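You operate a simulated robot arm through the tools that you are given. There is no shell and no other tool.

Carry out the task below with a simulated robot arm. There is one attempt and no reset: what you move stays moved.

Task
Share out the tube ends on the top of the silt bench. At the end: the red tube end from the top of the silt bench is in the clear probe dish; the yellow tube end from the top of the silt bench is in the red tool tray; the blue tube end from the top of the silt bench is on top of the blue lens pot; the yellow pin stands on top of the blue packer; whatever was shut is shut again. Leave all else as you found it, and nothing knocked over.

It is judged by the outcome, as a careful person would: the job done as asked, and still so three seconds after it is handed in. It fails if anything else is knocked over, pushed out of place, dropped, spilled or broken.

Robot
A 7-joint arm with a two-finger parallel gripper, fixed in place. Base frame: the origin is at the foot of the arm, x ahead of it, y to its left, z up; the work surface is at about z = 760. Units: mm, degrees, N and s.
With the tool pointing down near the work surface it reaches from about 300 to 700 mm from the base axis. Its first joint turns from -66.0 to 66.0 degrees. Payload 1.57 kg.
The tool frame sits at the grasp point between the pads (the TCP): z along the fingers, y along the line on which they close. The tips reach 30 mm beyond it. The gripper opens to 110 mm. The fingers are 24 mm wide and 12 mm thick; the gripper's body (48 by 112 mm) begins 78 mm behind the TCP.
Orientation is that of the tool frame in the base frame, as a unit quaternion [x, y, z, w]. With the fingers straight down and closing along the base's y, the tool's x points along the base's -x, its y along +y and its z along -z.

Tools
- The arm moves only by the tool apply_moves. Its argument "moves" is a list that holds one entry, the list of rows, each a list of 7 numbers: the turn, a rotation vector about the tool's x, y, z in degrees, then the shift along the tool's x, y, z in mm, then the closure in counts, from 0 (fully open) to 255 (shut). In form: [[[ax, ay, az, tx, ty, tz, claw], ...]]. A call has 1 to 20 rows; each row shifts and turns the commanded pose from where the row before left it, along the tool's axes as they then stand. Rows are played at 5 a second. More than 50 mm and 8.6 degrees between two rows, or a gripper value outside its range, and nothing of the call is played. Where a pose cannot be reached the arm comes as near as it can. A force on the tool above 40 N (or 10 N above the force at the start of the call, whichever is more), or a blocked arm, ends the call early, and 0.2 s more pass. The fingers move at their own pace (about 108 mm/s each) and stop on an object; they squeeze with about 40 N. The grip force told is the motor's: it shows also when the fingers shut on nothing. Time passes only in rows, and 0.2 s behind the last, so rows that do not move let the fingers close. The reply holds the time, the measured pose of the TCP, the force on the tool along the base axes, the opening and the grip force, in the units named above and with some noise, with the torque about the TCP (base axes, N m) and any sound that the robot's microphone picked up.
- Cameras (640 x 400 px; columns grow to the right, rows downward): "scene" is fixed at [170.3, -410.5, 1392.2]; the picture's right is [0.66, -0.75, 0.00], its down [-0.56, -0.49, -0.67] and it looks along [0.50, 0.44, -0.74] (base axes); focal length 273 px, centre (320, 200). "wrist" rides on the gripper at [70, 16, -141] in the tool frame; the picture's right is [-0.23, 0.97, 0.00], its down [-0.86, -0.20, -0.48] and it looks along [-0.47, -0.11, 0.88] (tool axes); focal length 222 px, centre (320, 200). There is no depth. A picture from a camera that has moved, and an enlarged one, comes with that camera's place and axes in the base frame and with its lens. The place of the scene camera against the robot may be out by one fixed shift of up to 12 mm in any direction.
- grab_frame(camera): a new picture of that camera. The clock stands still meanwhile.
- zoom(camera, box): a new picture of the part [left, top, right, bottom] of that camera's present view, enlarged. The clock stands still meanwhile.
- job_done(): hands the job in; it is judged then, once.

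Nothing tells you positions but the pictures and the camera data. Unless the task says otherwise, let go and move clear before handing in.

The tools are called after "Emit:" as name(argument=value, ...) on one line, values as JSON. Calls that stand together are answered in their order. apply_moves: Moves the arm, as the interface text tells. Its arguments: {"type":"object","properties":{"moves":{"type":"array","items":{"type":"array","items":{"type":"array","items":{"type":"number"}}}}},"required":["moves"]} The other tools are called the same way: grab_frame (camera) takes a picture; zoom (camera, box) takes an enlarged picture of a part of a camera's view; job_done () hands the job in.

At the start:

```text
time: 0.0
tool_pos: [345.8, -9.3, 1137.0]
orientation: [0.0, 1.0, 0.0, 0.0]
contact_force: [-0.4, 0.5, -0.4]
wrist_torque: [0.0, 0.0, 0.02]
opening: 110.0
gripper_force: 0.0
```

scene: 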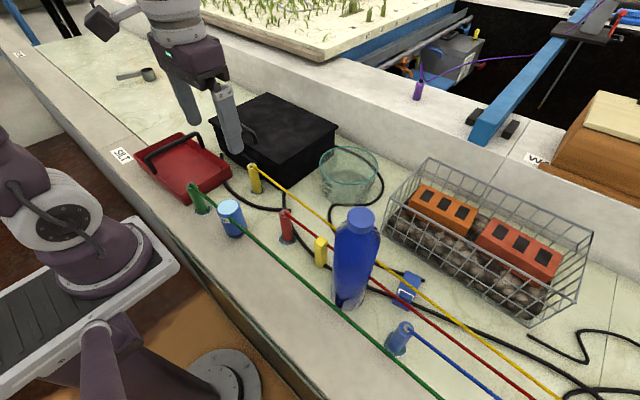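
wrist: 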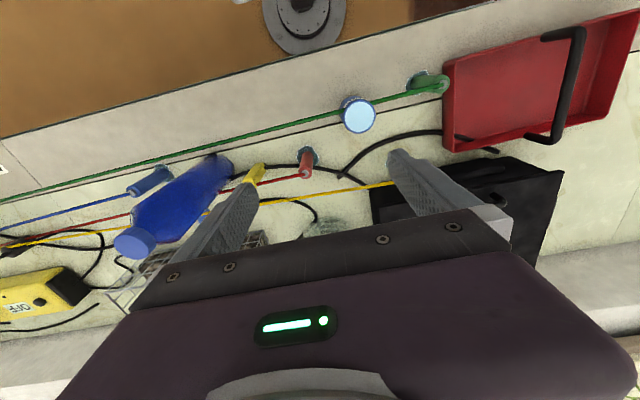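

I see a bench with a red tray, a black box, a clear dish, coloured tube ends with long tubes, a blue bottle and a wire basket. I'll zoom in on the scene before planning.

Emit:
zoom(camera="scene", box=[100, 80, 340, 230])

Emit:
zoom(camera="scene", box=[180, 140, 420, 290])

Emit:
zoom(camera="scene", box=[300, 230, 640, 400])

Emit:
zoom(camera="scene", box=[380, 0, 640, 170])

Emit:
zoom(camera="scene", box=[0, 0, 240, 150])

Emit:
zoom(camera="wrist", box=[0, 60, 320, 260])

Emit:
zoom(camera="wrist", box=[320, 0, 640, 260])

```text
2.67 times, centred on (220, 155) of scene
camera zoom: at [170.3, -410.5, 1392.2], right [0.66, -0.75, 0.0], down [-0.56, -0.49, -0.67], along [0.5, 0.44, -0.74], focal length 728 px, centre (587, 320)
```

zoom: 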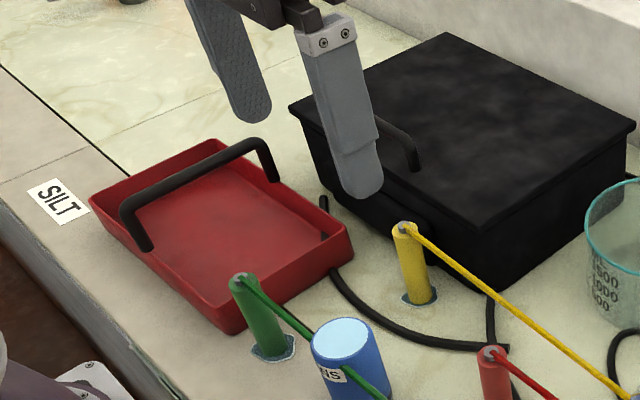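

```text
2.67 times, centred on (300, 215) of scene
camera zoom: at [170.3, -410.5, 1392.2], right [0.66, -0.75, 0.0], down [-0.56, -0.49, -0.67], along [0.5, 0.44, -0.74], focal length 728 px, centre (373, 160)
```

zoom: 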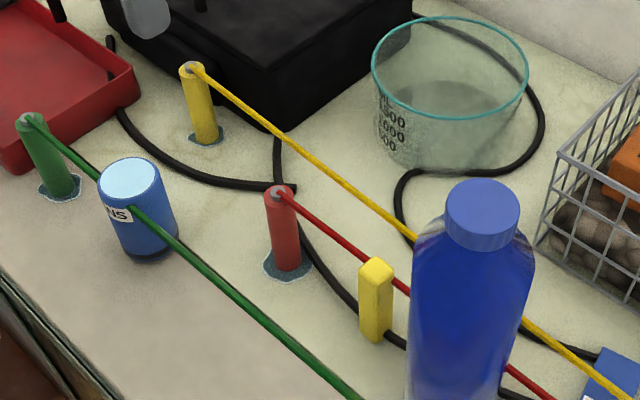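

```text
1.88 times, centred on (470, 315) of scene
camera zoom: at [170.3, -410.5, 1392.2], right [0.66, -0.75, 0.0], down [-0.56, -0.49, -0.67], along [0.5, 0.44, -0.74], focal length 514 px, centre (38, -16)
```

zoom: 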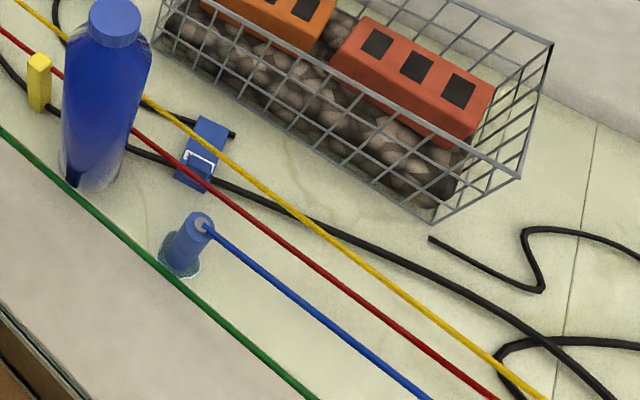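

```text
2.35 times, centred on (510, 85) of scene
camera zoom: at [170.3, -410.5, 1392.2], right [0.66, -0.75, 0.0], down [-0.56, -0.49, -0.67], along [0.5, 0.44, -0.74], focal length 642 px, centre (-127, 471)
```

zoom: 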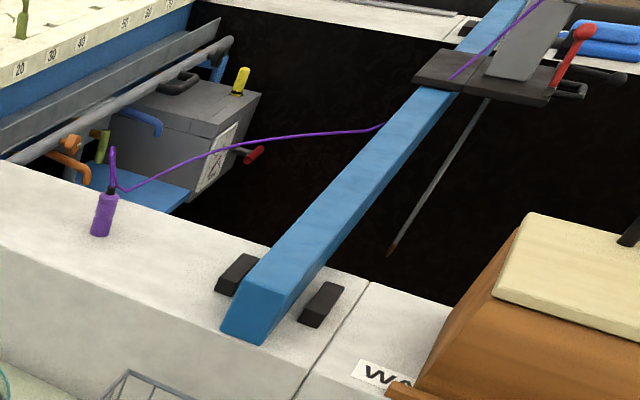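

```text
2.67 times, centred on (120, 75) of scene
camera zoom: at [170.3, -410.5, 1392.2], right [0.66, -0.75, 0.0], down [-0.56, -0.49, -0.67], along [0.5, 0.44, -0.74], focal length 728 px, centre (853, 533)
```

zoom: 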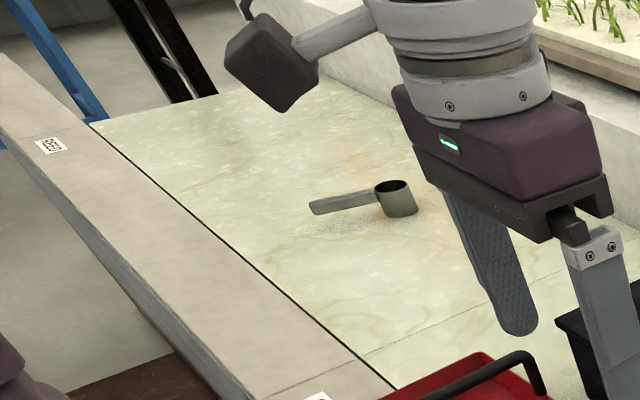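

```text
2.00 times, centred on (160, 160) of wrist
camera zoom: at [277.2, 6.4, 1279.5], right [0.23, 0.97, 0.0], down [0.86, -0.2, 0.48], along [0.47, -0.11, -0.88], focal length 444 px, centre (640, 280)
```

zoom: 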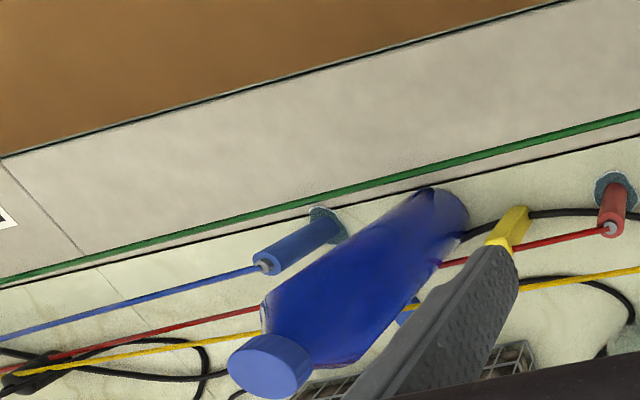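

```text
1.54 times, centred on (480, 130) of wrist
camera zoom: at [277.2, 6.4, 1279.5], right [0.23, 0.97, 0.0], down [0.86, -0.2, 0.48], along [0.47, -0.11, -0.88], focal length 342 px, centre (74, 308)
```

zoom: 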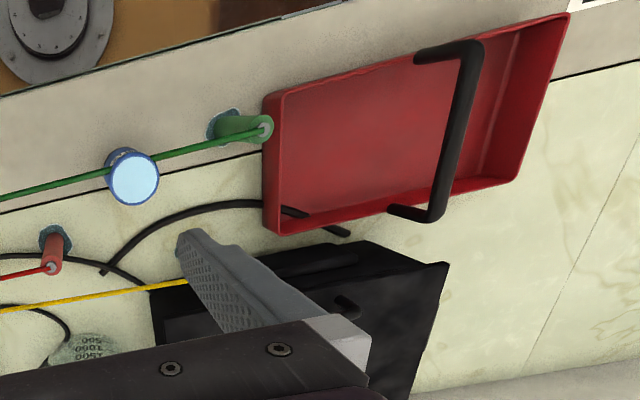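

I can make out the pot labelled "..NS", the yellow block and a small blue item near the bottle. I'll zoom in tighter to identify them.

Emit:
zoom(camera="scene", box=[370, 250, 450, 300])

Emit:
zoom(camera="scene", box=[300, 130, 400, 210])

Emit:
zoom(camera="scene", box=[180, 170, 280, 250])

Emit:
zoom(camera="scene", box=[260, 190, 360, 270])

Emit:
zoom(camera="scene", box=[360, 290, 440, 370])

Emit:
zoom(camera="scene", box=[200, 80, 350, 200])

```text
8.00 times, centred on (410, 275) of scene
camera zoom: at [170.3, -410.5, 1392.2], right [0.66, -0.75, 0.0], down [-0.56, -0.49, -0.67], along [0.5, 0.44, -0.74], focal length 2182 px, centre (-400, -400)
```

zoom: 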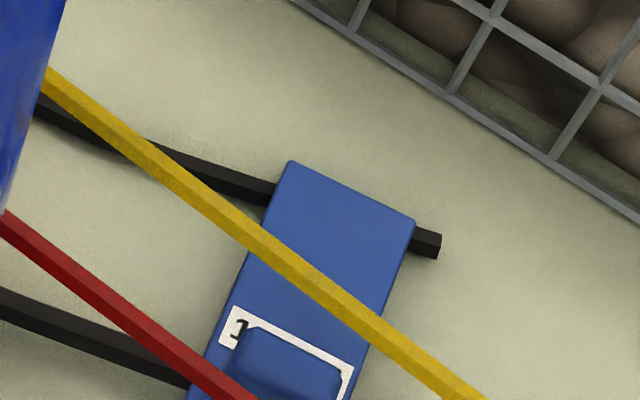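

```text
5.00 times, centred on (350, 170) of scene
camera zoom: at [170.3, -410.5, 1392.2], right [0.66, -0.75, 0.0], down [-0.56, -0.49, -0.67], along [0.5, 0.44, -0.74], focal length 1364 px, centre (170, 350)
```

zoom: 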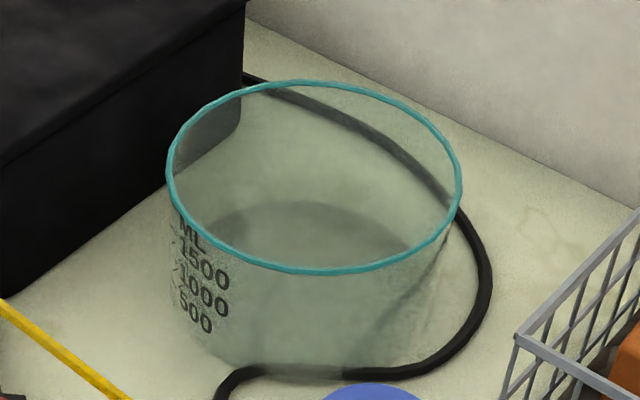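

```text
5.00 times, centred on (230, 210) of scene
camera zoom: at [170.3, -410.5, 1392.2], right [0.66, -0.75, 0.0], down [-0.56, -0.49, -0.67], along [0.5, 0.44, -0.74], focal length 1364 px, centre (770, 150)
```

zoom: 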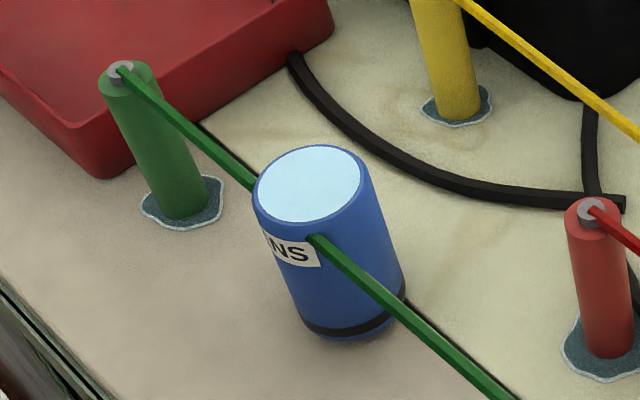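

```text
5.00 times, centred on (310, 230) of scene
camera zoom: at [170.3, -410.5, 1392.2], right [0.66, -0.75, 0.0], down [-0.56, -0.49, -0.67], along [0.5, 0.44, -0.74], focal length 1364 px, centre (370, 50)
```

zoom: 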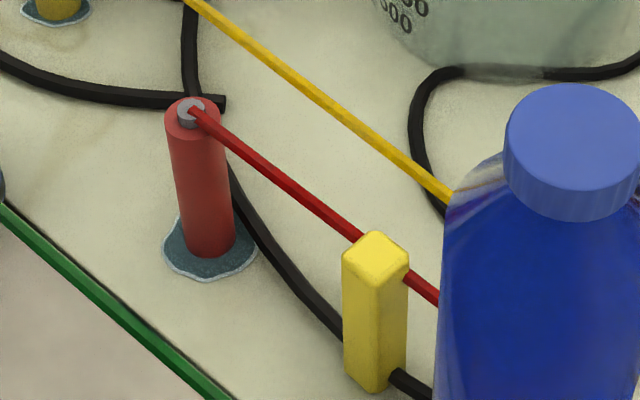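

```text
5.00 times, centred on (400, 330) of scene
camera zoom: at [170.3, -410.5, 1392.2], right [0.66, -0.75, 0.0], down [-0.56, -0.49, -0.67], along [0.5, 0.44, -0.74], focal length 1364 px, centre (-80, -450)
```

zoom: 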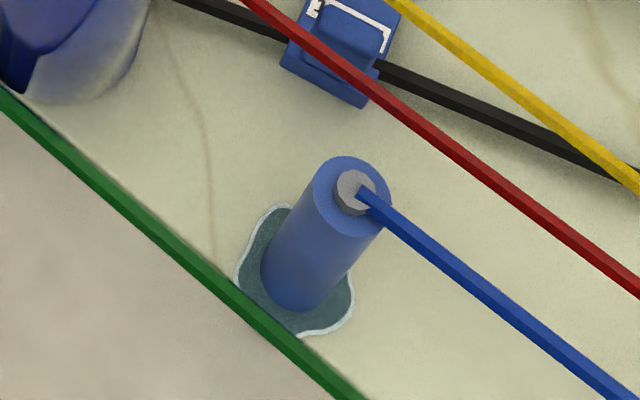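

```text
3.33 times, centred on (275, 140) of scene
camera zoom: at [170.3, -410.5, 1392.2], right [0.66, -0.75, 0.0], down [-0.56, -0.49, -0.67], along [0.5, 0.44, -0.74], focal length 909 px, centre (470, 400)
```

zoom: 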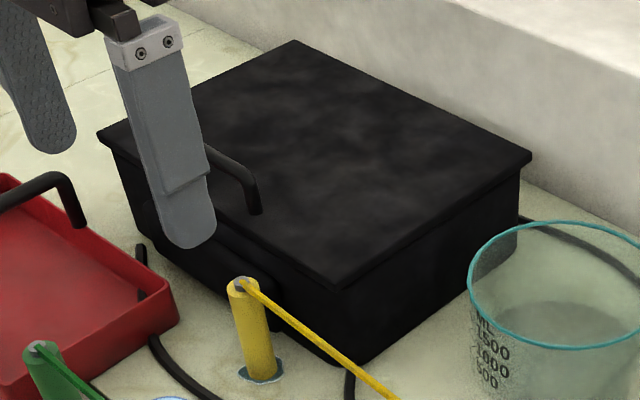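

The tube ends look about 115 mm tall and 30 mm across, each with a cord running off to the right (-y). Next I'll raise the arm and move right, to see where the cords lead and view the objects from above.

Emit:
apply_moves(moves=[[[0, 0, 0, 0, 0, -30, 0], [0, 0, 0, 0, 0, -30, 0], [0, 0, 0, 0, -40, 0, 0], [0, 0, 0, 0, -40, 0, 0], [0, 0, 0, 0, -40, 0, 0], [0, 0, 0, 0, -40, 0, 0], [0, 0, 0, 0, -40, 0, 0], [0, 0, 0, 0, -40, 0, 0]]])

```text
time: 1.8
tool_pos: [346.4, -249.6, 1199.3]
orientation: [0.001, 1.0, -0.001, 0.0]
contact_force: [0.2, 0.2, -0.3]
wrist_torque: [0.0, 0.0, 0.0]
opening: 110.1
gripper_force: 0.1
```

Emit:
grab_frame(camera="wrist")

Emit:
grab_frame(camera="scene")

Emit:
zoom(camera="wrist", box=[0, 40, 240, 190])

Emit:
zoom(camera="wrist", box=[200, 80, 440, 230])

```text
taken
camera wrist: at [276.0, -233.4, 1340.5], right [0.23, 0.97, 0.0], down [0.85, -0.2, 0.48], along [0.47, -0.11, -0.88], focal length 222 px, centre (320, 200)
```

wrist: 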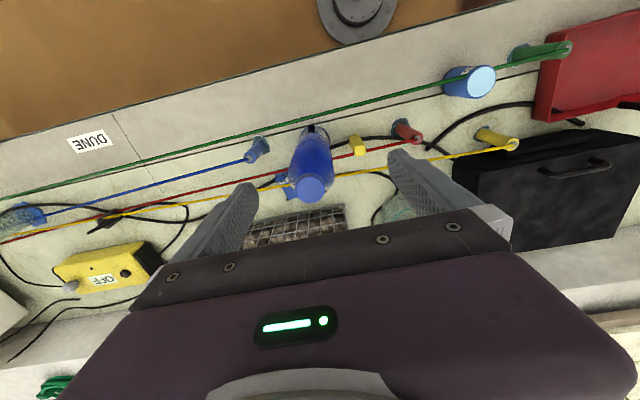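

```text
taken
```

scene: 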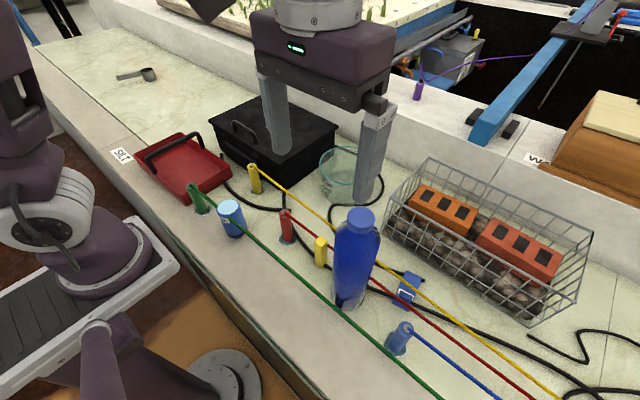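

```text
2.67 times, centred on (120, 115) of wrist
camera zoom: at [276.0, -233.4, 1340.5], right [0.23, 0.97, 0.0], down [0.85, -0.2, 0.48], along [0.47, -0.11, -0.88], focal length 592 px, centre (853, 427)
```

zoom: 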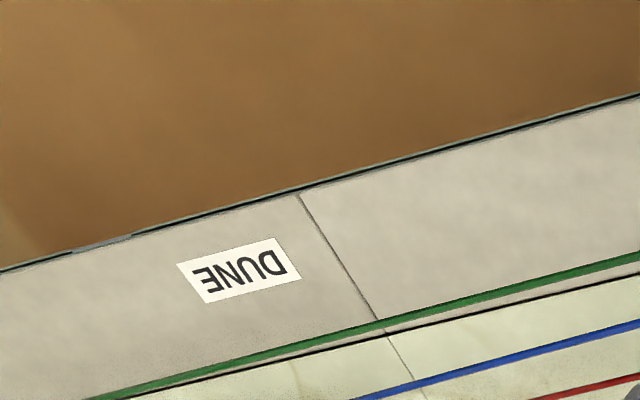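

```text
2.67 times, centred on (320, 155) of wrist
camera zoom: at [276.0, -233.4, 1340.5], right [0.23, 0.97, 0.0], down [0.85, -0.2, 0.48], along [0.47, -0.11, -0.88], focal length 592 px, centre (320, 320)
```

zoom: 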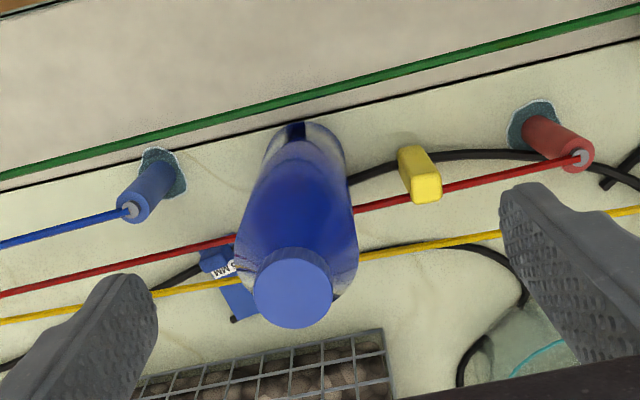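

Emit:
zoom(camera="wrist", box=[0, 180, 240, 330])

Emit:
zoom(camera="wrist", box=[400, 20, 640, 170])

Emit:
zoom(camera="wrist", box=[460, 100, 640, 260])

Emit:
zoom(camera="scene", box=[200, 80, 340, 190])

```text
2.67 times, centred on (120, 255) of wrist
camera zoom: at [276.0, -233.4, 1340.5], right [0.23, 0.97, 0.0], down [0.85, -0.2, 0.48], along [0.47, -0.11, -0.88], focal length 592 px, centre (853, 53)
```

zoom: 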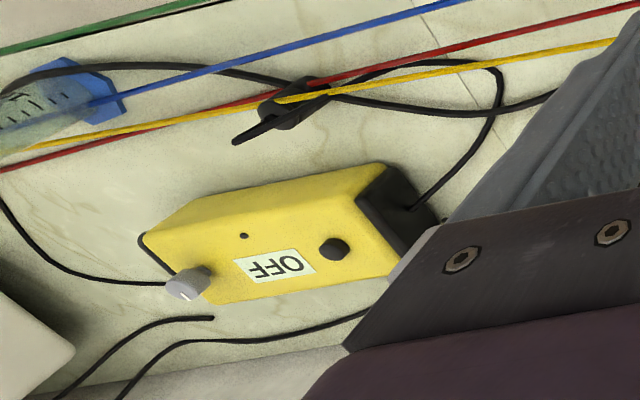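

```text
2.67 times, centred on (520, 95) of wrist
camera zoom: at [276.0, -233.4, 1340.5], right [0.23, 0.97, 0.0], down [0.85, -0.2, 0.48], along [0.47, -0.11, -0.88], focal length 592 px, centre (-213, 480)
```

zoom: 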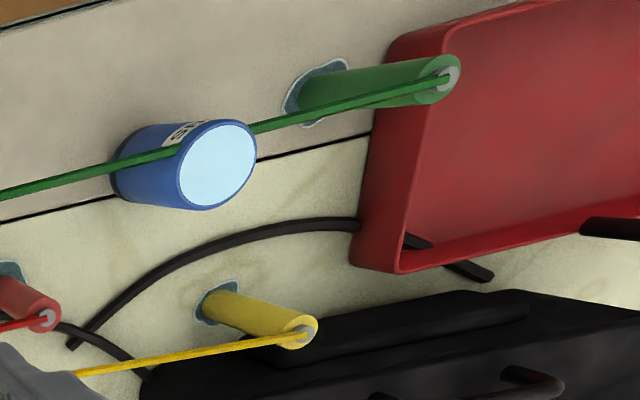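

```text
2.50 times, centred on (550, 180) of wrist
camera zoom: at [276.0, -233.4, 1340.5], right [0.23, 0.97, 0.0], down [0.85, -0.2, 0.48], along [0.47, -0.11, -0.88], focal length 555 px, centre (-255, 250)
```

zoom: 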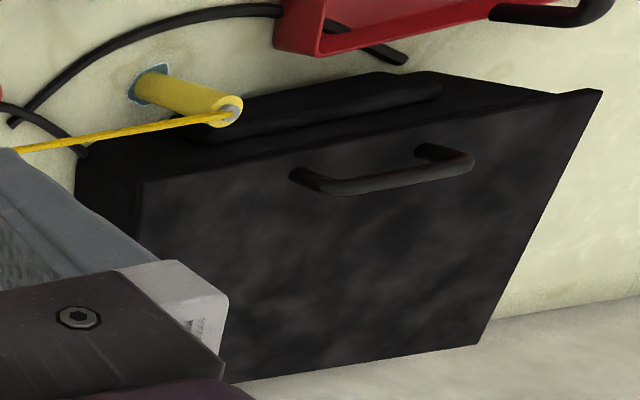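

```text
3.64 times, centred on (270, 135) of scene
camera zoom: at [170.3, -410.5, 1392.2], right [0.66, -0.75, 0.0], down [-0.56, -0.49, -0.67], along [0.5, 0.44, -0.74], focal length 992 px, centre (502, 436)
```

zoom: 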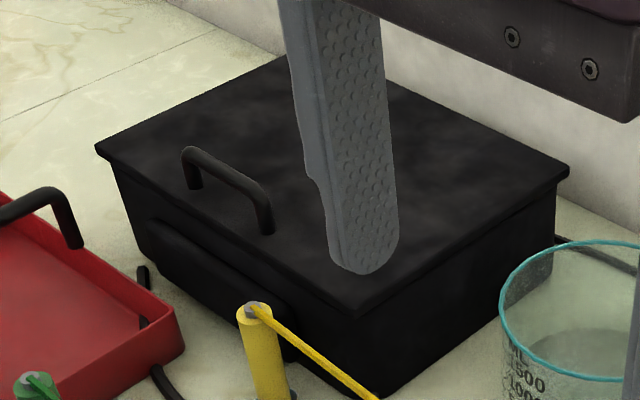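

The black box is a lidded case that is shut, and the clear graduated vessel looks like the dish. I'll move forward to view the dish and box from above.

Emit:
apply_moves(moves=[[[0, 0, 0, -40, 30, 0, 0], [0, 0, 0, -40, 30, 0, 0], [0, 0, 0, -40, 30, 0, 0], [0, 0, 0, -40, 30, 0, 0], [0, 0, 0, -40, 30, 0, 0], [0, 0, 0, -40, 20, 0, 0]]])

```text
time: 3.2
tool_pos: [588.2, -79.0, 1200.3]
orientation: [0.001, 1.0, 0.001, 0.0]
contact_force: [-0.4, -0.3, -0.1]
wrist_torque: [-0.02, 0.03, -0.01]
opening: 110.1
gripper_force: 0.2
```

Emit:
grab_frame(camera="wrist")

Emit:
zoom(camera="wrist", box=[200, 100, 440, 250])

Emit:
zoom(camera="wrist", box=[0, 60, 260, 220])

```text
taken
camera wrist: at [519.3, -61.7, 1341.1], right [0.23, 0.97, 0.0], down [0.86, -0.2, 0.48], along [0.46, -0.11, -0.88], focal length 222 px, centre (320, 200)
```

wrist: 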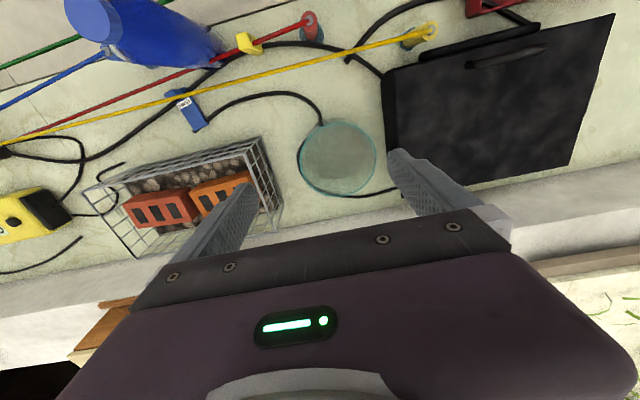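

```text
2.67 times, centred on (320, 175) of wrist
camera zoom: at [519.3, -61.7, 1341.1], right [0.23, 0.97, 0.0], down [0.86, -0.2, 0.48], along [0.46, -0.11, -0.88], focal length 592 px, centre (320, 267)
```

zoom: 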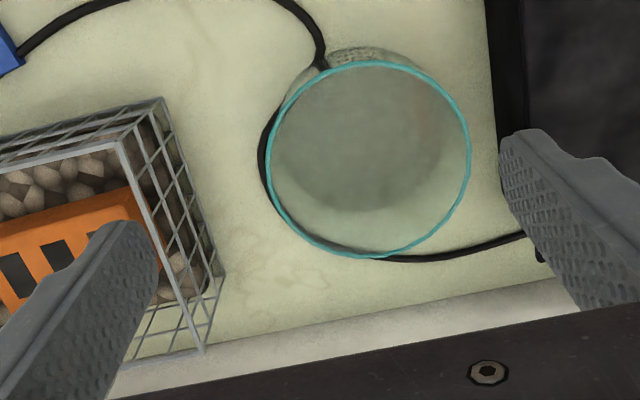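

```text
2.46 times, centred on (130, 140) of wrist
camera zoom: at [519.3, -61.7, 1341.1], right [0.23, 0.97, 0.0], down [0.86, -0.2, 0.48], along [0.46, -0.11, -0.88], focal length 547 px, centre (788, 348)
```

zoom: 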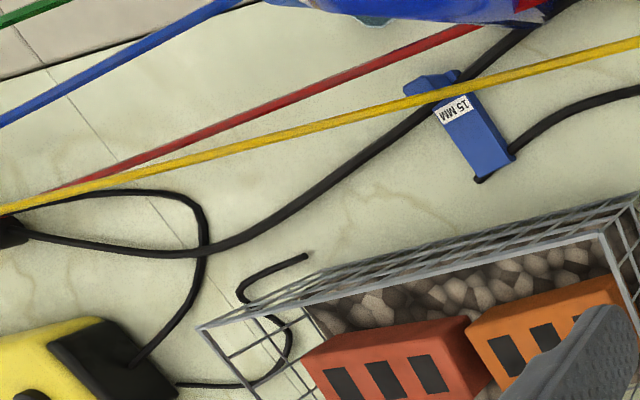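

The dish is centred near (690, -63) with a rim radius of about 88, and the packer carries a "15 MM" label. I'll turn the tool 90° so the fingers close along x and stay clear of the cords, with the wrist camera on the +y side.

Emit:
apply_moves(moves=[[[0, 0, 8.5, 0, 0, 0, 0], [0, 0, 8.5, 0, 0, 0, 0], [0, 0, 8.5, 0, 0, 0, 0], [0, 0, 8.5, 0, 0, 0, 0], [0, 0, 8.5, 0, 0, 0, 0], [0, 0, 8.5, 0, 0, 0, 0], [0, 0, 8.5, 0, 0, 0, 0], [0, 0, 8.5, 0, 0, 0, 0], [0, 0, 8.5, 0, 0, 0, 0], [0, 0, 8.5, 0, 0, 0, 0], [0, 0, 5, 0, 0, 0, 0], [0, 0, 0, 0, 0, 0, 0]]])

```text
time: 5.8
tool_pos: [586.3, -80.8, 1198.6]
orientation: [0.708, 0.706, 0.0, 0.001]
contact_force: [0.0, -0.3, -1.1]
wrist_torque: [0.01, 0.04, -0.03]
opening: 110.2
gripper_force: 0.0
```

Emit:
apply_moves(moves=[[[0, 0, 0, 4, -32, 20, 0], [0, 0, 0, 4, -32, 30, 0], [0, 0, 0, 4, -32, 30, 0], [0, 0, 0, 4, -32, 30, 0], [0, 0, 0, 4, -31, 30, 0], [0, 0, 0, 0, 0, 30, 0], [0, 0, 0, 0, 0, 28, 0], [0, 0, 0, 0, 0, 0, 0]]])

Emit:
grab_frame(camera="wrist")

Emit:
grab_frame(camera="scene")

```text
time: 7.6
tool_pos: [426.4, -61.9, 999.2]
orientation: [0.707, 0.707, 0.0, 0.001]
contact_force: [0.0, 1.1, 0.5]
wrist_torque: [0.01, 0.04, -0.03]
opening: 110.0
gripper_force: 0.0
```

```text
taken
camera wrist: at [444.5, 9.1, 1140.8], right [0.97, -0.23, 0.0], down [-0.2, -0.86, 0.48], along [-0.11, -0.47, -0.88], focal length 222 px, centre (320, 200)
```

wrist: 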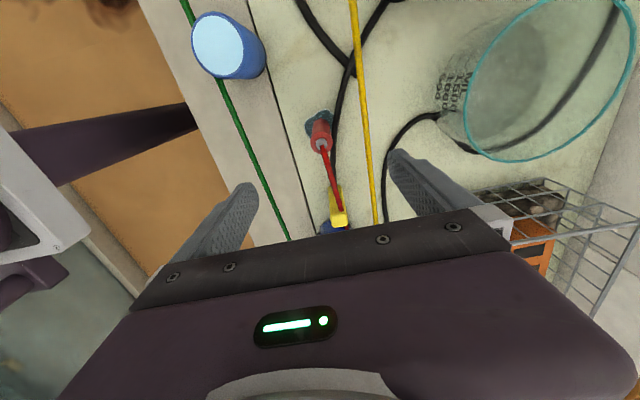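

```text
taken
```

scene: 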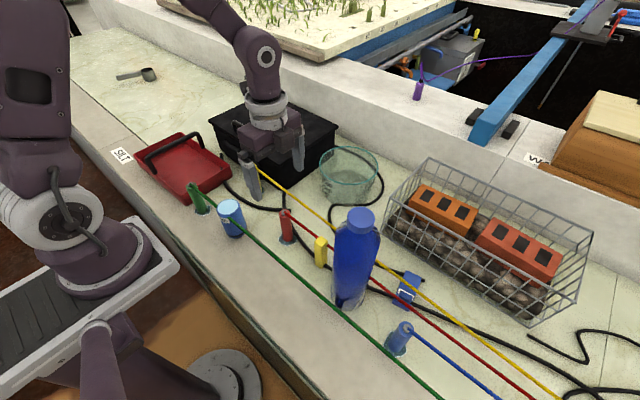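

Emit:
zoom(camera="wrist", box=[270, 90, 390, 165])

Emit:
zoom(camera="wrist", box=[160, 0, 320, 100])

Emit:
zoom(camera="wrist", box=[400, 0, 640, 150])

```text
5.33 times, centred on (330, 128) of wrist
camera zoom: at [444.5, 9.1, 1140.8], right [0.97, -0.23, 0.0], down [-0.2, -0.86, 0.48], along [-0.11, -0.47, -0.88], focal length 1185 px, centre (267, 587)
```

zoom: 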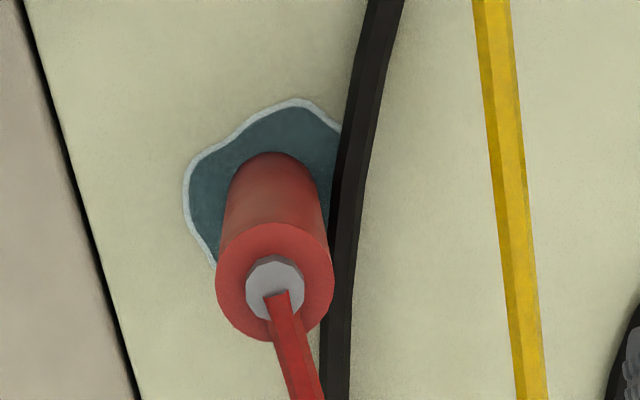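

```text
4.00 times, centred on (240, 50) of wrist
camera zoom: at [444.5, 9.1, 1140.8], right [0.97, -0.23, 0.0], down [-0.2, -0.86, 0.48], along [-0.11, -0.47, -0.88], focal length 888 px, centre (640, 800)
```

zoom: 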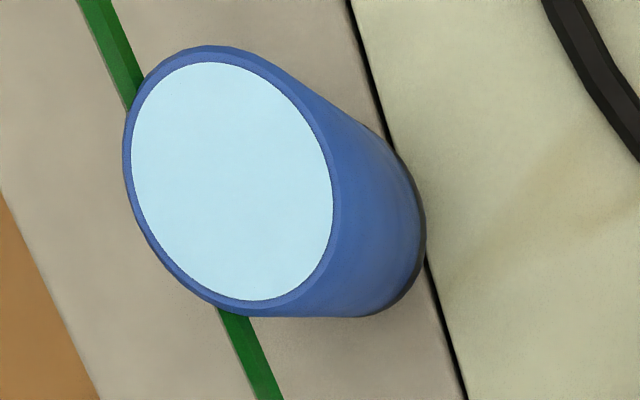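

```text
2.67 times, centred on (520, 75) of wrist
camera zoom: at [444.5, 9.1, 1140.8], right [0.97, -0.23, 0.0], down [-0.2, -0.86, 0.48], along [-0.11, -0.47, -0.88], focal length 592 px, centre (-213, 533)
```

zoom: 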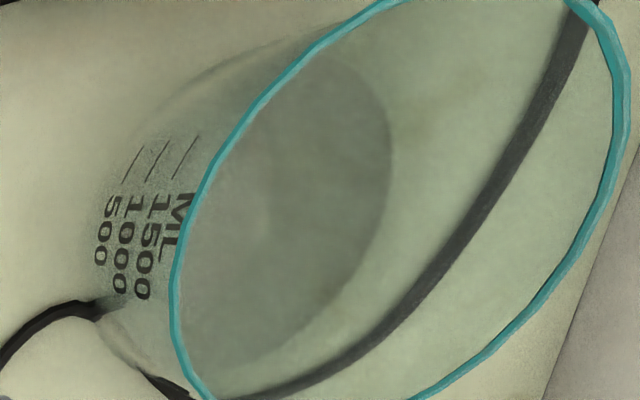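

The red tube end stands at about (430, -60), with its top near z 863 and a diameter of about 28. I'll part-close the gripper to clear the yellow cord, then descend around it.

Emit:
apply_moves(moves=[[[0, 0, 0, 2, 4, 0, 116], [0, 0, 0, 0, 0, 0, 116], [0, 0, 0, 0, 0, 30, 116], [0, 0, 0, 0, 0, 30, 116], [0, 0, 0, 0, 0, 30, 116], [0, 0, 0, 0, 0, 25, 116], [0, 0, 0, 0, 0, 25, 116], [0, 0, 0, 0, 0, 17, 116], [0, 0, 0, 0, 0, 0, 116]]])

Emit:
grab_frame(camera="wrist")

Emit:
zoom(camera="scene", box=[200, 130, 400, 255])

```text
time: 9.6
tool_pos: [432.6, -59.1, 842.4]
orientation: [0.707, 0.707, -0.001, -0.001]
contact_force: [0.2, 0.1, 0.0]
wrist_torque: [0.0, 0.02, -0.02]
opening: 60.2
gripper_force: 0.1
```

```text
taken
camera wrist: at [448.8, 11.3, 983.5], right [0.97, -0.23, 0.0], down [-0.2, -0.86, 0.48], along [-0.11, -0.47, -0.88], focal length 222 px, centre (320, 200)
```

wrist: 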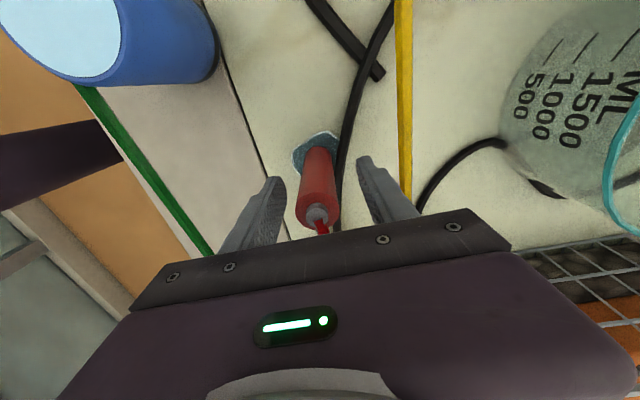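

```text
3.20 times, centred on (300, 192) of scene
camera zoom: at [170.3, -410.5, 1392.2], right [0.66, -0.75, 0.0], down [-0.56, -0.49, -0.67], along [0.5, 0.44, -0.74], focal length 873 px, centre (384, 224)
```

zoom: 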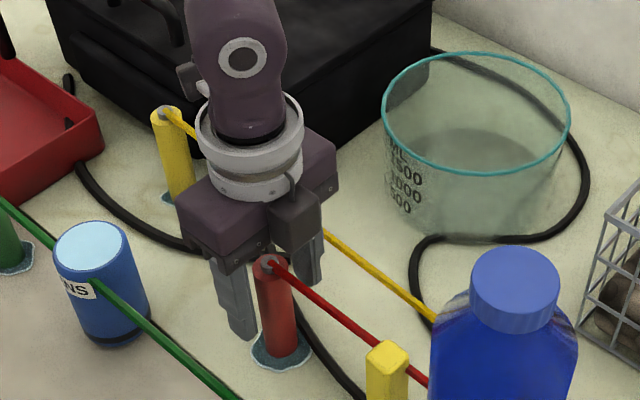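

The fingers straddle the red tube end. I'll close on it and lift a little.

Emit:
apply_moves(moves=[[[0, 0, 0, 0, 0, 0, 160], [0, 0, 0, 0, 0, 0, 220], [0, 0, 0, 0, 0, 0, 255], [0, 0, 0, 0, 0, 0, 255], [0, 0, 0, 0, 0, 0, 255]]])

```text
time: 10.8
tool_pos: [433.4, -59.2, 843.0]
orientation: [0.708, 0.707, 0.0, 0.0]
contact_force: [0.7, -0.6, 0.3]
wrist_torque: [-0.02, -0.05, 0.0]
opening: 26.9
gripper_force: 38.2
```

Emit:
apply_moves(moves=[[[0, 0, 0, 0, 0, -5, 255], [0, 0, 0, 0, 0, -10, 255], [0, 0, 0, 0, 0, -15, 255], [0, 0, 0, 0, 0, 0, 255]]])

Emit:
zoom(camera="scene", box=[200, 130, 400, 255])

```text
time: 11.8
tool_pos: [432.4, -56.6, 872.7]
orientation: [0.708, 0.707, 0.0, 0.0]
contact_force: [-0.6, 0.6, -0.3]
wrist_torque: [0.02, 0.0, 0.02]
opening: 26.7
gripper_force: 37.8
```

```text
3.20 times, centred on (300, 192) of scene
camera zoom: at [170.3, -410.5, 1392.2], right [0.66, -0.75, 0.0], down [-0.56, -0.49, -0.67], along [0.5, 0.44, -0.74], focal length 873 px, centre (384, 224)
```

zoom: 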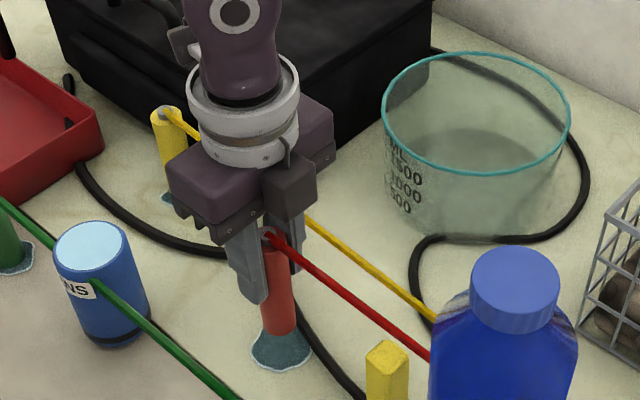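

The red tube end came up cleanly with almost no cord force, leaving its puddle behind. I'll raise it and carry it over the dish.

Emit:
apply_moves(moves=[[[0, 0, 0, 0, 0, -25, 255], [0, 0, 0, 0, 0, -35, 255], [0, 0, 0, 0, 0, -35, 255], [0, 0, 0, 0, 0, -35, 255], [0, 0, 0, 0, 25, 0, 255], [0, 0, 0, -1, 35, 0, 255], [0, 0, 0, -1, 35, 0, 255], [0, 0, 0, -1, 35, 0, 255], [0, 0, 0, -1, 35, 0, 255], [0, 0, 0, -1, 35, 0, 255], [0, 0, 0, 0, 28, 0, 255], [0, 0, 0, 0, 0, 0, 255]]])

Emit:
grab_frame(camera="scene")

Emit:
grab_frame(camera="wrist")

```text
time: 14.4
tool_pos: [658.0, -63.5, 1003.8]
orientation: [0.707, 0.707, 0.0, 0.0]
contact_force: [0.3, -0.3, -0.7]
wrist_torque: [-0.02, -0.03, -0.03]
opening: 27.2
gripper_force: 38.1
```

```text
taken
```

scene: 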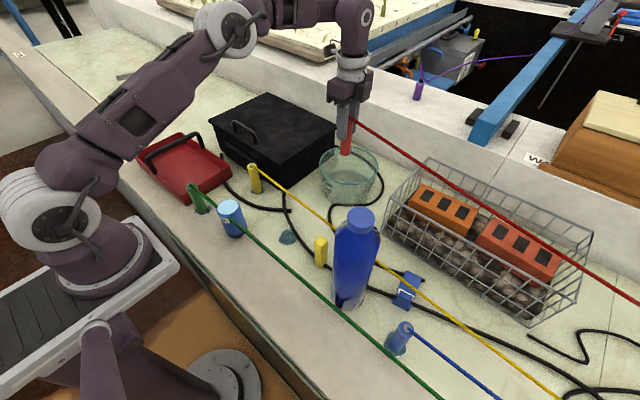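

```text
taken
camera wrist: at [676.0, 5.8, 1144.8], right [0.97, -0.23, 0.0], down [-0.2, -0.85, 0.48], along [-0.11, -0.47, -0.88], focal length 222 px, centre (320, 200)
```

wrist: 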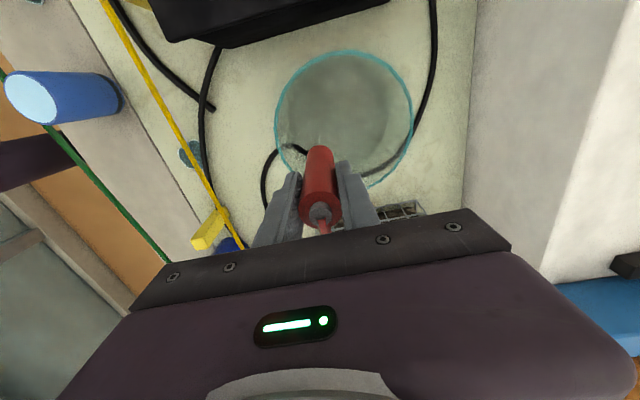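

Emit:
zoom(camera="wrist", box=[240, 30, 440, 230])

Emit:
zoom(camera="scene", box=[290, 100, 410, 220])

```text
2.00 times, centred on (340, 130) of wrist
camera zoom: at [676.0, 5.8, 1144.8], right [0.97, -0.23, 0.0], down [-0.2, -0.85, 0.48], along [-0.11, -0.47, -0.88], focal length 444 px, centre (280, 340)
```

zoom: 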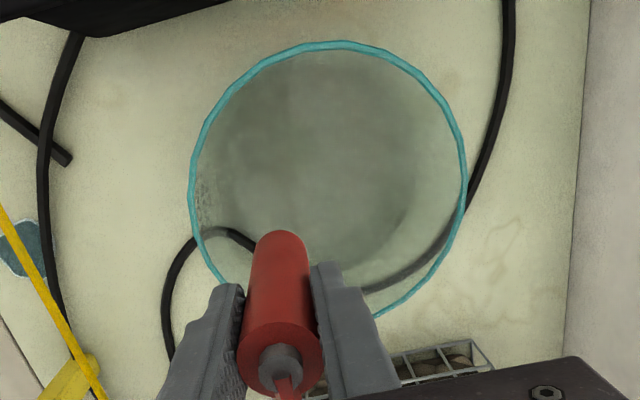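

```text
3.33 times, centred on (350, 160) of scene
camera zoom: at [170.3, -410.5, 1392.2], right [0.66, -0.75, 0.0], down [-0.56, -0.49, -0.67], along [0.5, 0.44, -0.74], focal length 909 px, centre (220, 333)
```

zoom: 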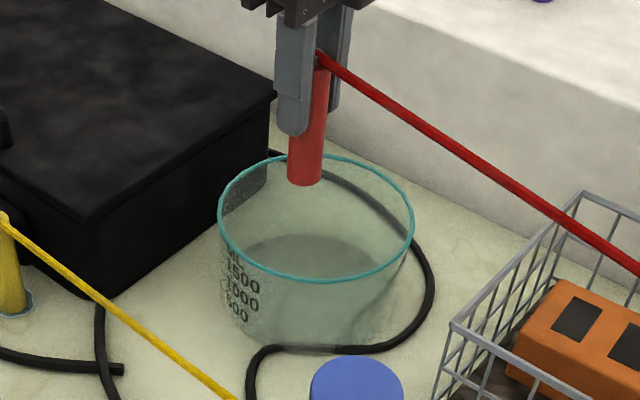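

The red tube end hangs over the dish, whose rim is centred near (692, -60). I'll shift a little further in and lower it.

Emit:
apply_moves(moves=[[[0, 0, 0, 2, 6, 0, 255], [0, 0, 0, 0, 0, 25, 255], [0, 0, 0, 0, 0, 30, 255], [0, 0, 0, 0, 0, 30, 255], [0, 0, 0, 0, 0, 25, 255], [0, 0, 0, 0, 0, 20, 255], [0, 0, 0, 0, 0, 0, 255]]])

Emit:
zoom(camera="scene", box=[290, 100, 410, 220])

Emit:
grab_frame(camera="wrist")

```text
time: 16.0
tool_pos: [665.9, -60.9, 871.7]
orientation: [0.707, 0.708, 0.0, 0.0]
contact_force: [-0.7, 0.1, -1.3]
wrist_torque: [0.01, 0.0, -0.02]
opening: 26.8
gripper_force: 37.4
```

```text
3.33 times, centred on (350, 160) of scene
camera zoom: at [170.3, -410.5, 1392.2], right [0.66, -0.75, 0.0], down [-0.56, -0.49, -0.67], along [0.5, 0.44, -0.74], focal length 909 px, centre (220, 333)
```

zoom: 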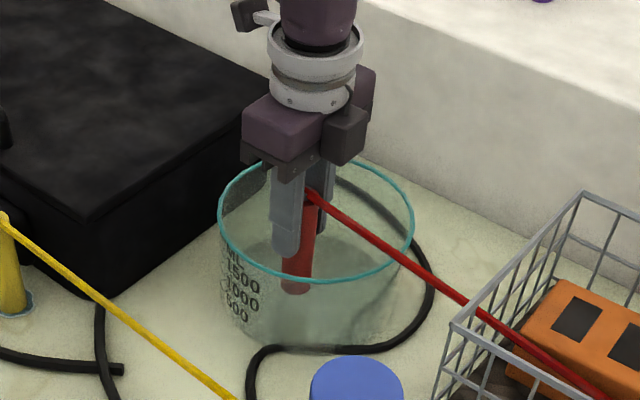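

```text
taken
camera wrist: at [682.3, 9.0, 1012.9], right [0.97, -0.23, 0.0], down [-0.2, -0.86, 0.48], along [-0.11, -0.47, -0.88], focal length 222 px, centre (320, 200)
```

wrist: 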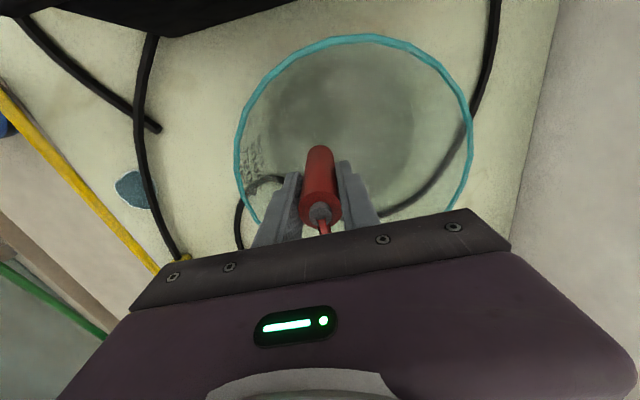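

Emit:
apply_moves(moves=[[[0, 0, 0, 0, 0, 8, 255], [0, 0, 0, 0, 0, 6, 255], [0, 0, 0, 0, 0, 3, 255], [0, 0, 0, 0, 0, 0, 255]]])

```text
time: 17.0
tool_pos: [664.6, -61.8, 855.2]
orientation: [0.707, 0.707, 0.0, -0.001]
contact_force: [-0.2, 0.1, -0.7]
wrist_torque: [0.02, -0.01, -0.03]
opening: 27.2
gripper_force: 37.5
```

Emit:
apply_moves(moves=[[[0, 0, 0, 0, 0, 2, 255], [0, 0, 0, 0, 0, 2, 255], [0, 0, 0, 0, 0, 0, 255]]])

```text
time: 17.8
tool_pos: [663.9, -62.0, 852.1]
orientation: [0.707, 0.707, 0.0, 0.0]
contact_force: [-0.6, 0.7, 0.1]
wrist_torque: [0.01, -0.01, 0.02]
opening: 27.0
gripper_force: 38.1
```

Emit:
apply_moves(moves=[[[0, 0, 0, 0, 0, 2, 255], [0, 0, 0, 0, 0, 0, 255]]])

Emit:
zoom(camera="scene", box=[320, 140, 400, 210])

```text
time: 18.4
tool_pos: [664.8, -62.3, 849.8]
orientation: [0.707, 0.707, 0.0, 0.0]
contact_force: [-0.3, 0.0, 0.2]
wrist_torque: [0.03, -0.01, 0.0]
opening: 27.2
gripper_force: 37.4
```

```text
5.71 times, centred on (360, 175) of scene
camera zoom: at [170.3, -410.5, 1392.2], right [0.66, -0.75, 0.0], down [-0.56, -0.49, -0.67], along [0.5, 0.44, -0.74], focal length 1559 px, centre (91, 343)
```

zoom: 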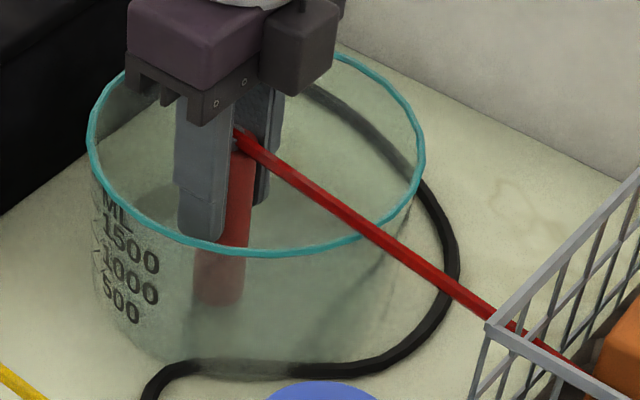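

Emit:
apply_moves(moves=[[[0, 0, 0, 0, 0, 2, 255], [0, 0, 0, 0, 0, 0, 255]]])

Emit:
apply_moves(moves=[[[0, 0, 0, 0, 0, 2, 255], [0, 0, 0, 0, 0, 0, 255]]])

```text
time: 19.0
tool_pos: [665.1, -61.5, 848.2]
orientation: [0.708, 0.707, 0.0, 0.0]
contact_force: [-1.0, -0.3, -0.4]
wrist_torque: [0.01, 0.0, 0.02]
opening: 27.0
gripper_force: 37.9
```

```text
time: 19.6
tool_pos: [664.9, -61.1, 847.0]
orientation: [0.708, 0.707, 0.0, 0.0]
contact_force: [-1.4, -0.3, 2.5]
wrist_torque: [-0.01, 0.06, 0.0]
opening: 27.1
gripper_force: 37.5
```

Contact is felt at z≈847, so the tube end is on the dish floor. I'll release gently.

Emit:
apply_moves(moves=[[[0, 0, 0, 0, 0, 0, 185], [0, 0, 0, 0, 0, 0, 170], [0, 0, 0, 0, 0, 0, 150], [0, 0, 0, 0, 0, 0, 140], [0, 0, 0, 0, 0, 0, 140]]])

Emit:
zoom(camera="scene", box=[320, 140, 400, 210])

Emit:
zoom(camera="wrist", box=[220, 50, 480, 250])

```text
time: 20.8
tool_pos: [665.7, -61.2, 846.4]
orientation: [0.707, 0.707, 0.001, 0.0]
contact_force: [0.2, -0.3, -0.4]
wrist_torque: [0.0, 0.0, 0.0]
opening: 49.5
gripper_force: 0.1
```

```text
5.71 times, centred on (360, 175) of scene
camera zoom: at [170.3, -410.5, 1392.2], right [0.66, -0.75, 0.0], down [-0.56, -0.49, -0.67], along [0.5, 0.44, -0.74], focal length 1559 px, centre (91, 343)
```

zoom: 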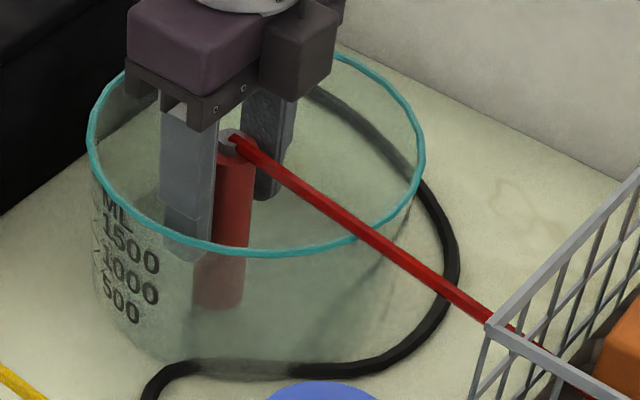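

```text
2.00 times, centred on (350, 150) of wrist
camera zoom: at [681.5, 8.9, 987.5], right [0.97, -0.23, 0.0], down [-0.2, -0.86, 0.48], along [-0.11, -0.47, -0.88], focal length 444 px, centre (260, 300)
```

zoom: 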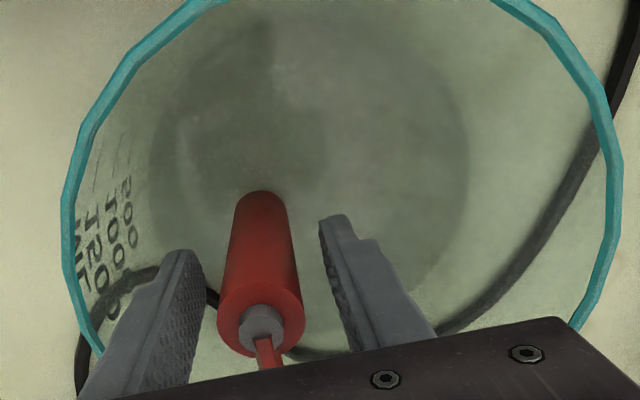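

The red tube end stands upright in the dish. I'll lift straight clear and go over the yellow tube end.

Emit:
apply_moves(moves=[[[0, 0, 0, 0, 0, -15, 140], [0, 0, 0, 0, 0, -25, 140], [0, 0, 0, 0, 0, -30, 140], [0, 0, 0, 0, 0, -35, 140], [0, 0, 0, 0, 0, -35, 140], [0, 0, 0, 0, 0, -30, 140], [0, 0, 0, 28, -25, 0, 116], [0, 0, 0, 34, -30, 0, 116], [0, 0, 0, 34, -30, 0, 116], [0, 0, 0, 34, -30, 0, 116], [0, 0, 0, 34, -30, 0, 116], [0, 0, 0, 33, -28, 0, 116], [0, 0, 0, 0, 0, 0, 116]]])

Emit:
grab_frame(camera="wrist")

Emit:
grab_frame(camera="scene")

```text
time: 23.6
tool_pos: [493.5, 137.3, 1016.5]
orientation: [0.707, 0.707, 0.001, 0.0]
contact_force: [0.2, -0.4, -0.2]
wrist_torque: [0.02, 0.0, -0.01]
opening: 59.9
gripper_force: 0.0
```

```text
taken
camera wrist: at [509.8, 207.4, 1158.0], right [0.97, -0.23, 0.0], down [-0.2, -0.86, 0.48], along [-0.11, -0.47, -0.88], focal length 222 px, centre (320, 200)
```

wrist: 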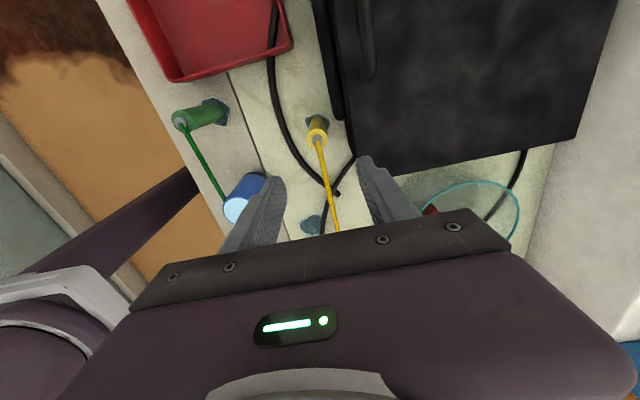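

```text
taken
```

scene: 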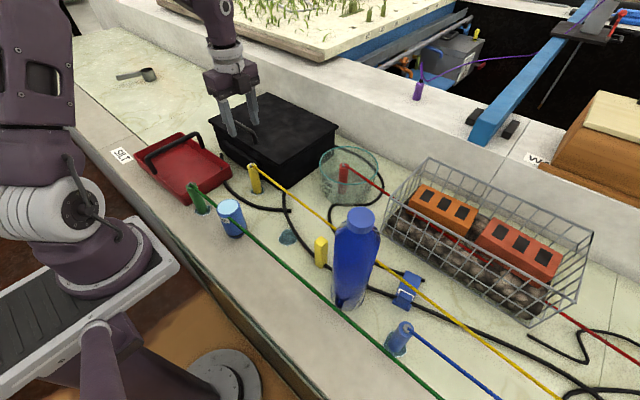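

Emit:
zoom(camera="wrist", box=[270, 90, 390, 165])

Emit:
zoom(camera="wrist", box=[120, 0, 320, 125])

```text
5.33 times, centred on (330, 128) of wrist
camera zoom: at [509.8, 207.4, 1158.0], right [0.97, -0.23, 0.0], down [-0.2, -0.86, 0.48], along [-0.11, -0.47, -0.88], focal length 1185 px, centre (267, 587)
```

zoom: 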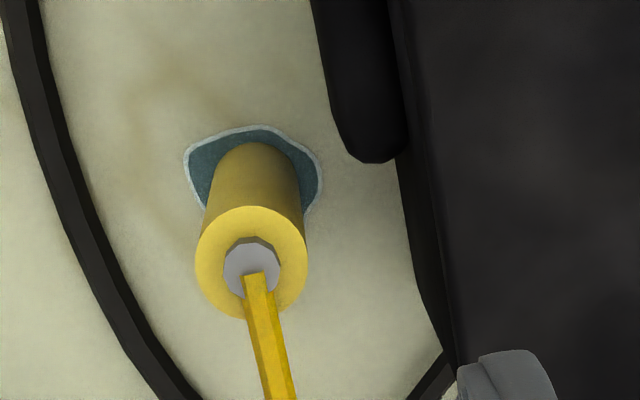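

```text
3.20 times, centred on (220, 62) of wrist
camera zoom: at [509.8, 207.4, 1158.0], right [0.97, -0.23, 0.0], down [-0.2, -0.86, 0.48], along [-0.11, -0.47, -0.88], focal length 711 px, centre (640, 640)
```

zoom: 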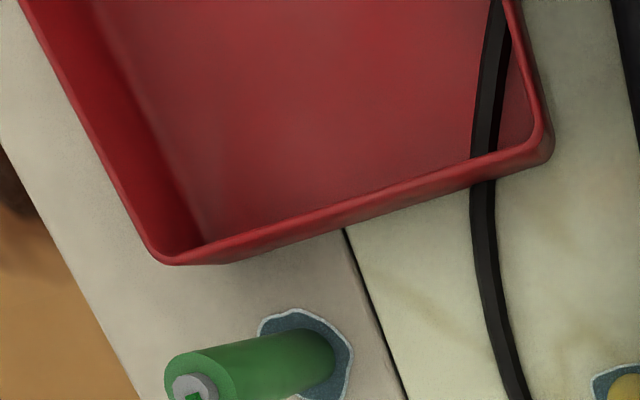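

The yellow tube end is at about (490, 140). A bar on the black box's front sits close by, so I'll check that clearance.

Emit:
zoom(camera="scene", box=[200, 120, 300, 200])

Emit:
zoom(camera="wrist", box=[300, 0, 460, 170])

```text
5.00 times, centred on (250, 160) of scene
camera zoom: at [170.3, -410.5, 1392.2], right [0.66, -0.75, 0.0], down [-0.56, -0.49, -0.67], along [0.5, 0.44, -0.74], focal length 1364 px, centre (670, 400)
```

zoom: 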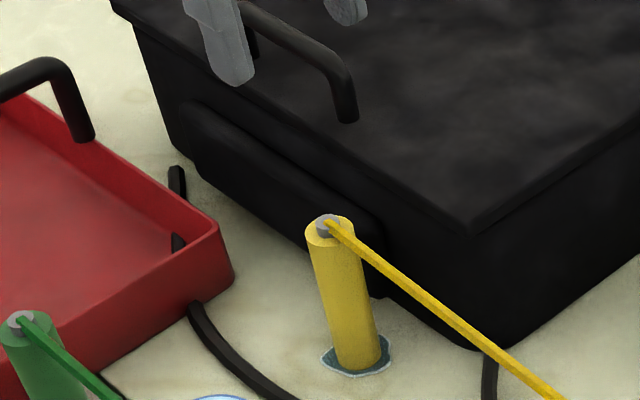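

```text
2.35 times, centred on (380, 85) of wrist
camera zoom: at [509.8, 207.4, 1158.0], right [0.97, -0.23, 0.0], down [-0.2, -0.86, 0.48], along [-0.11, -0.47, -0.88], focal length 523 px, centre (179, 471)
```

zoom: 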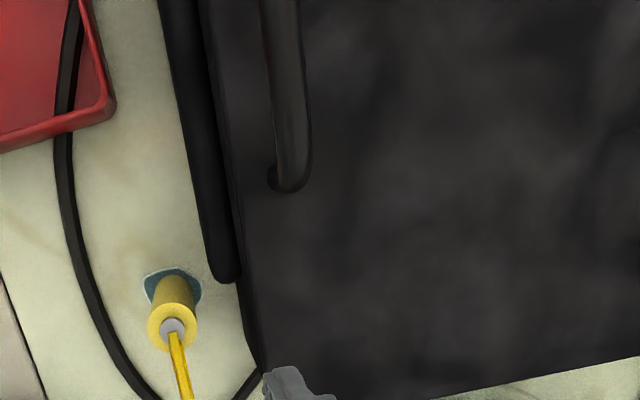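

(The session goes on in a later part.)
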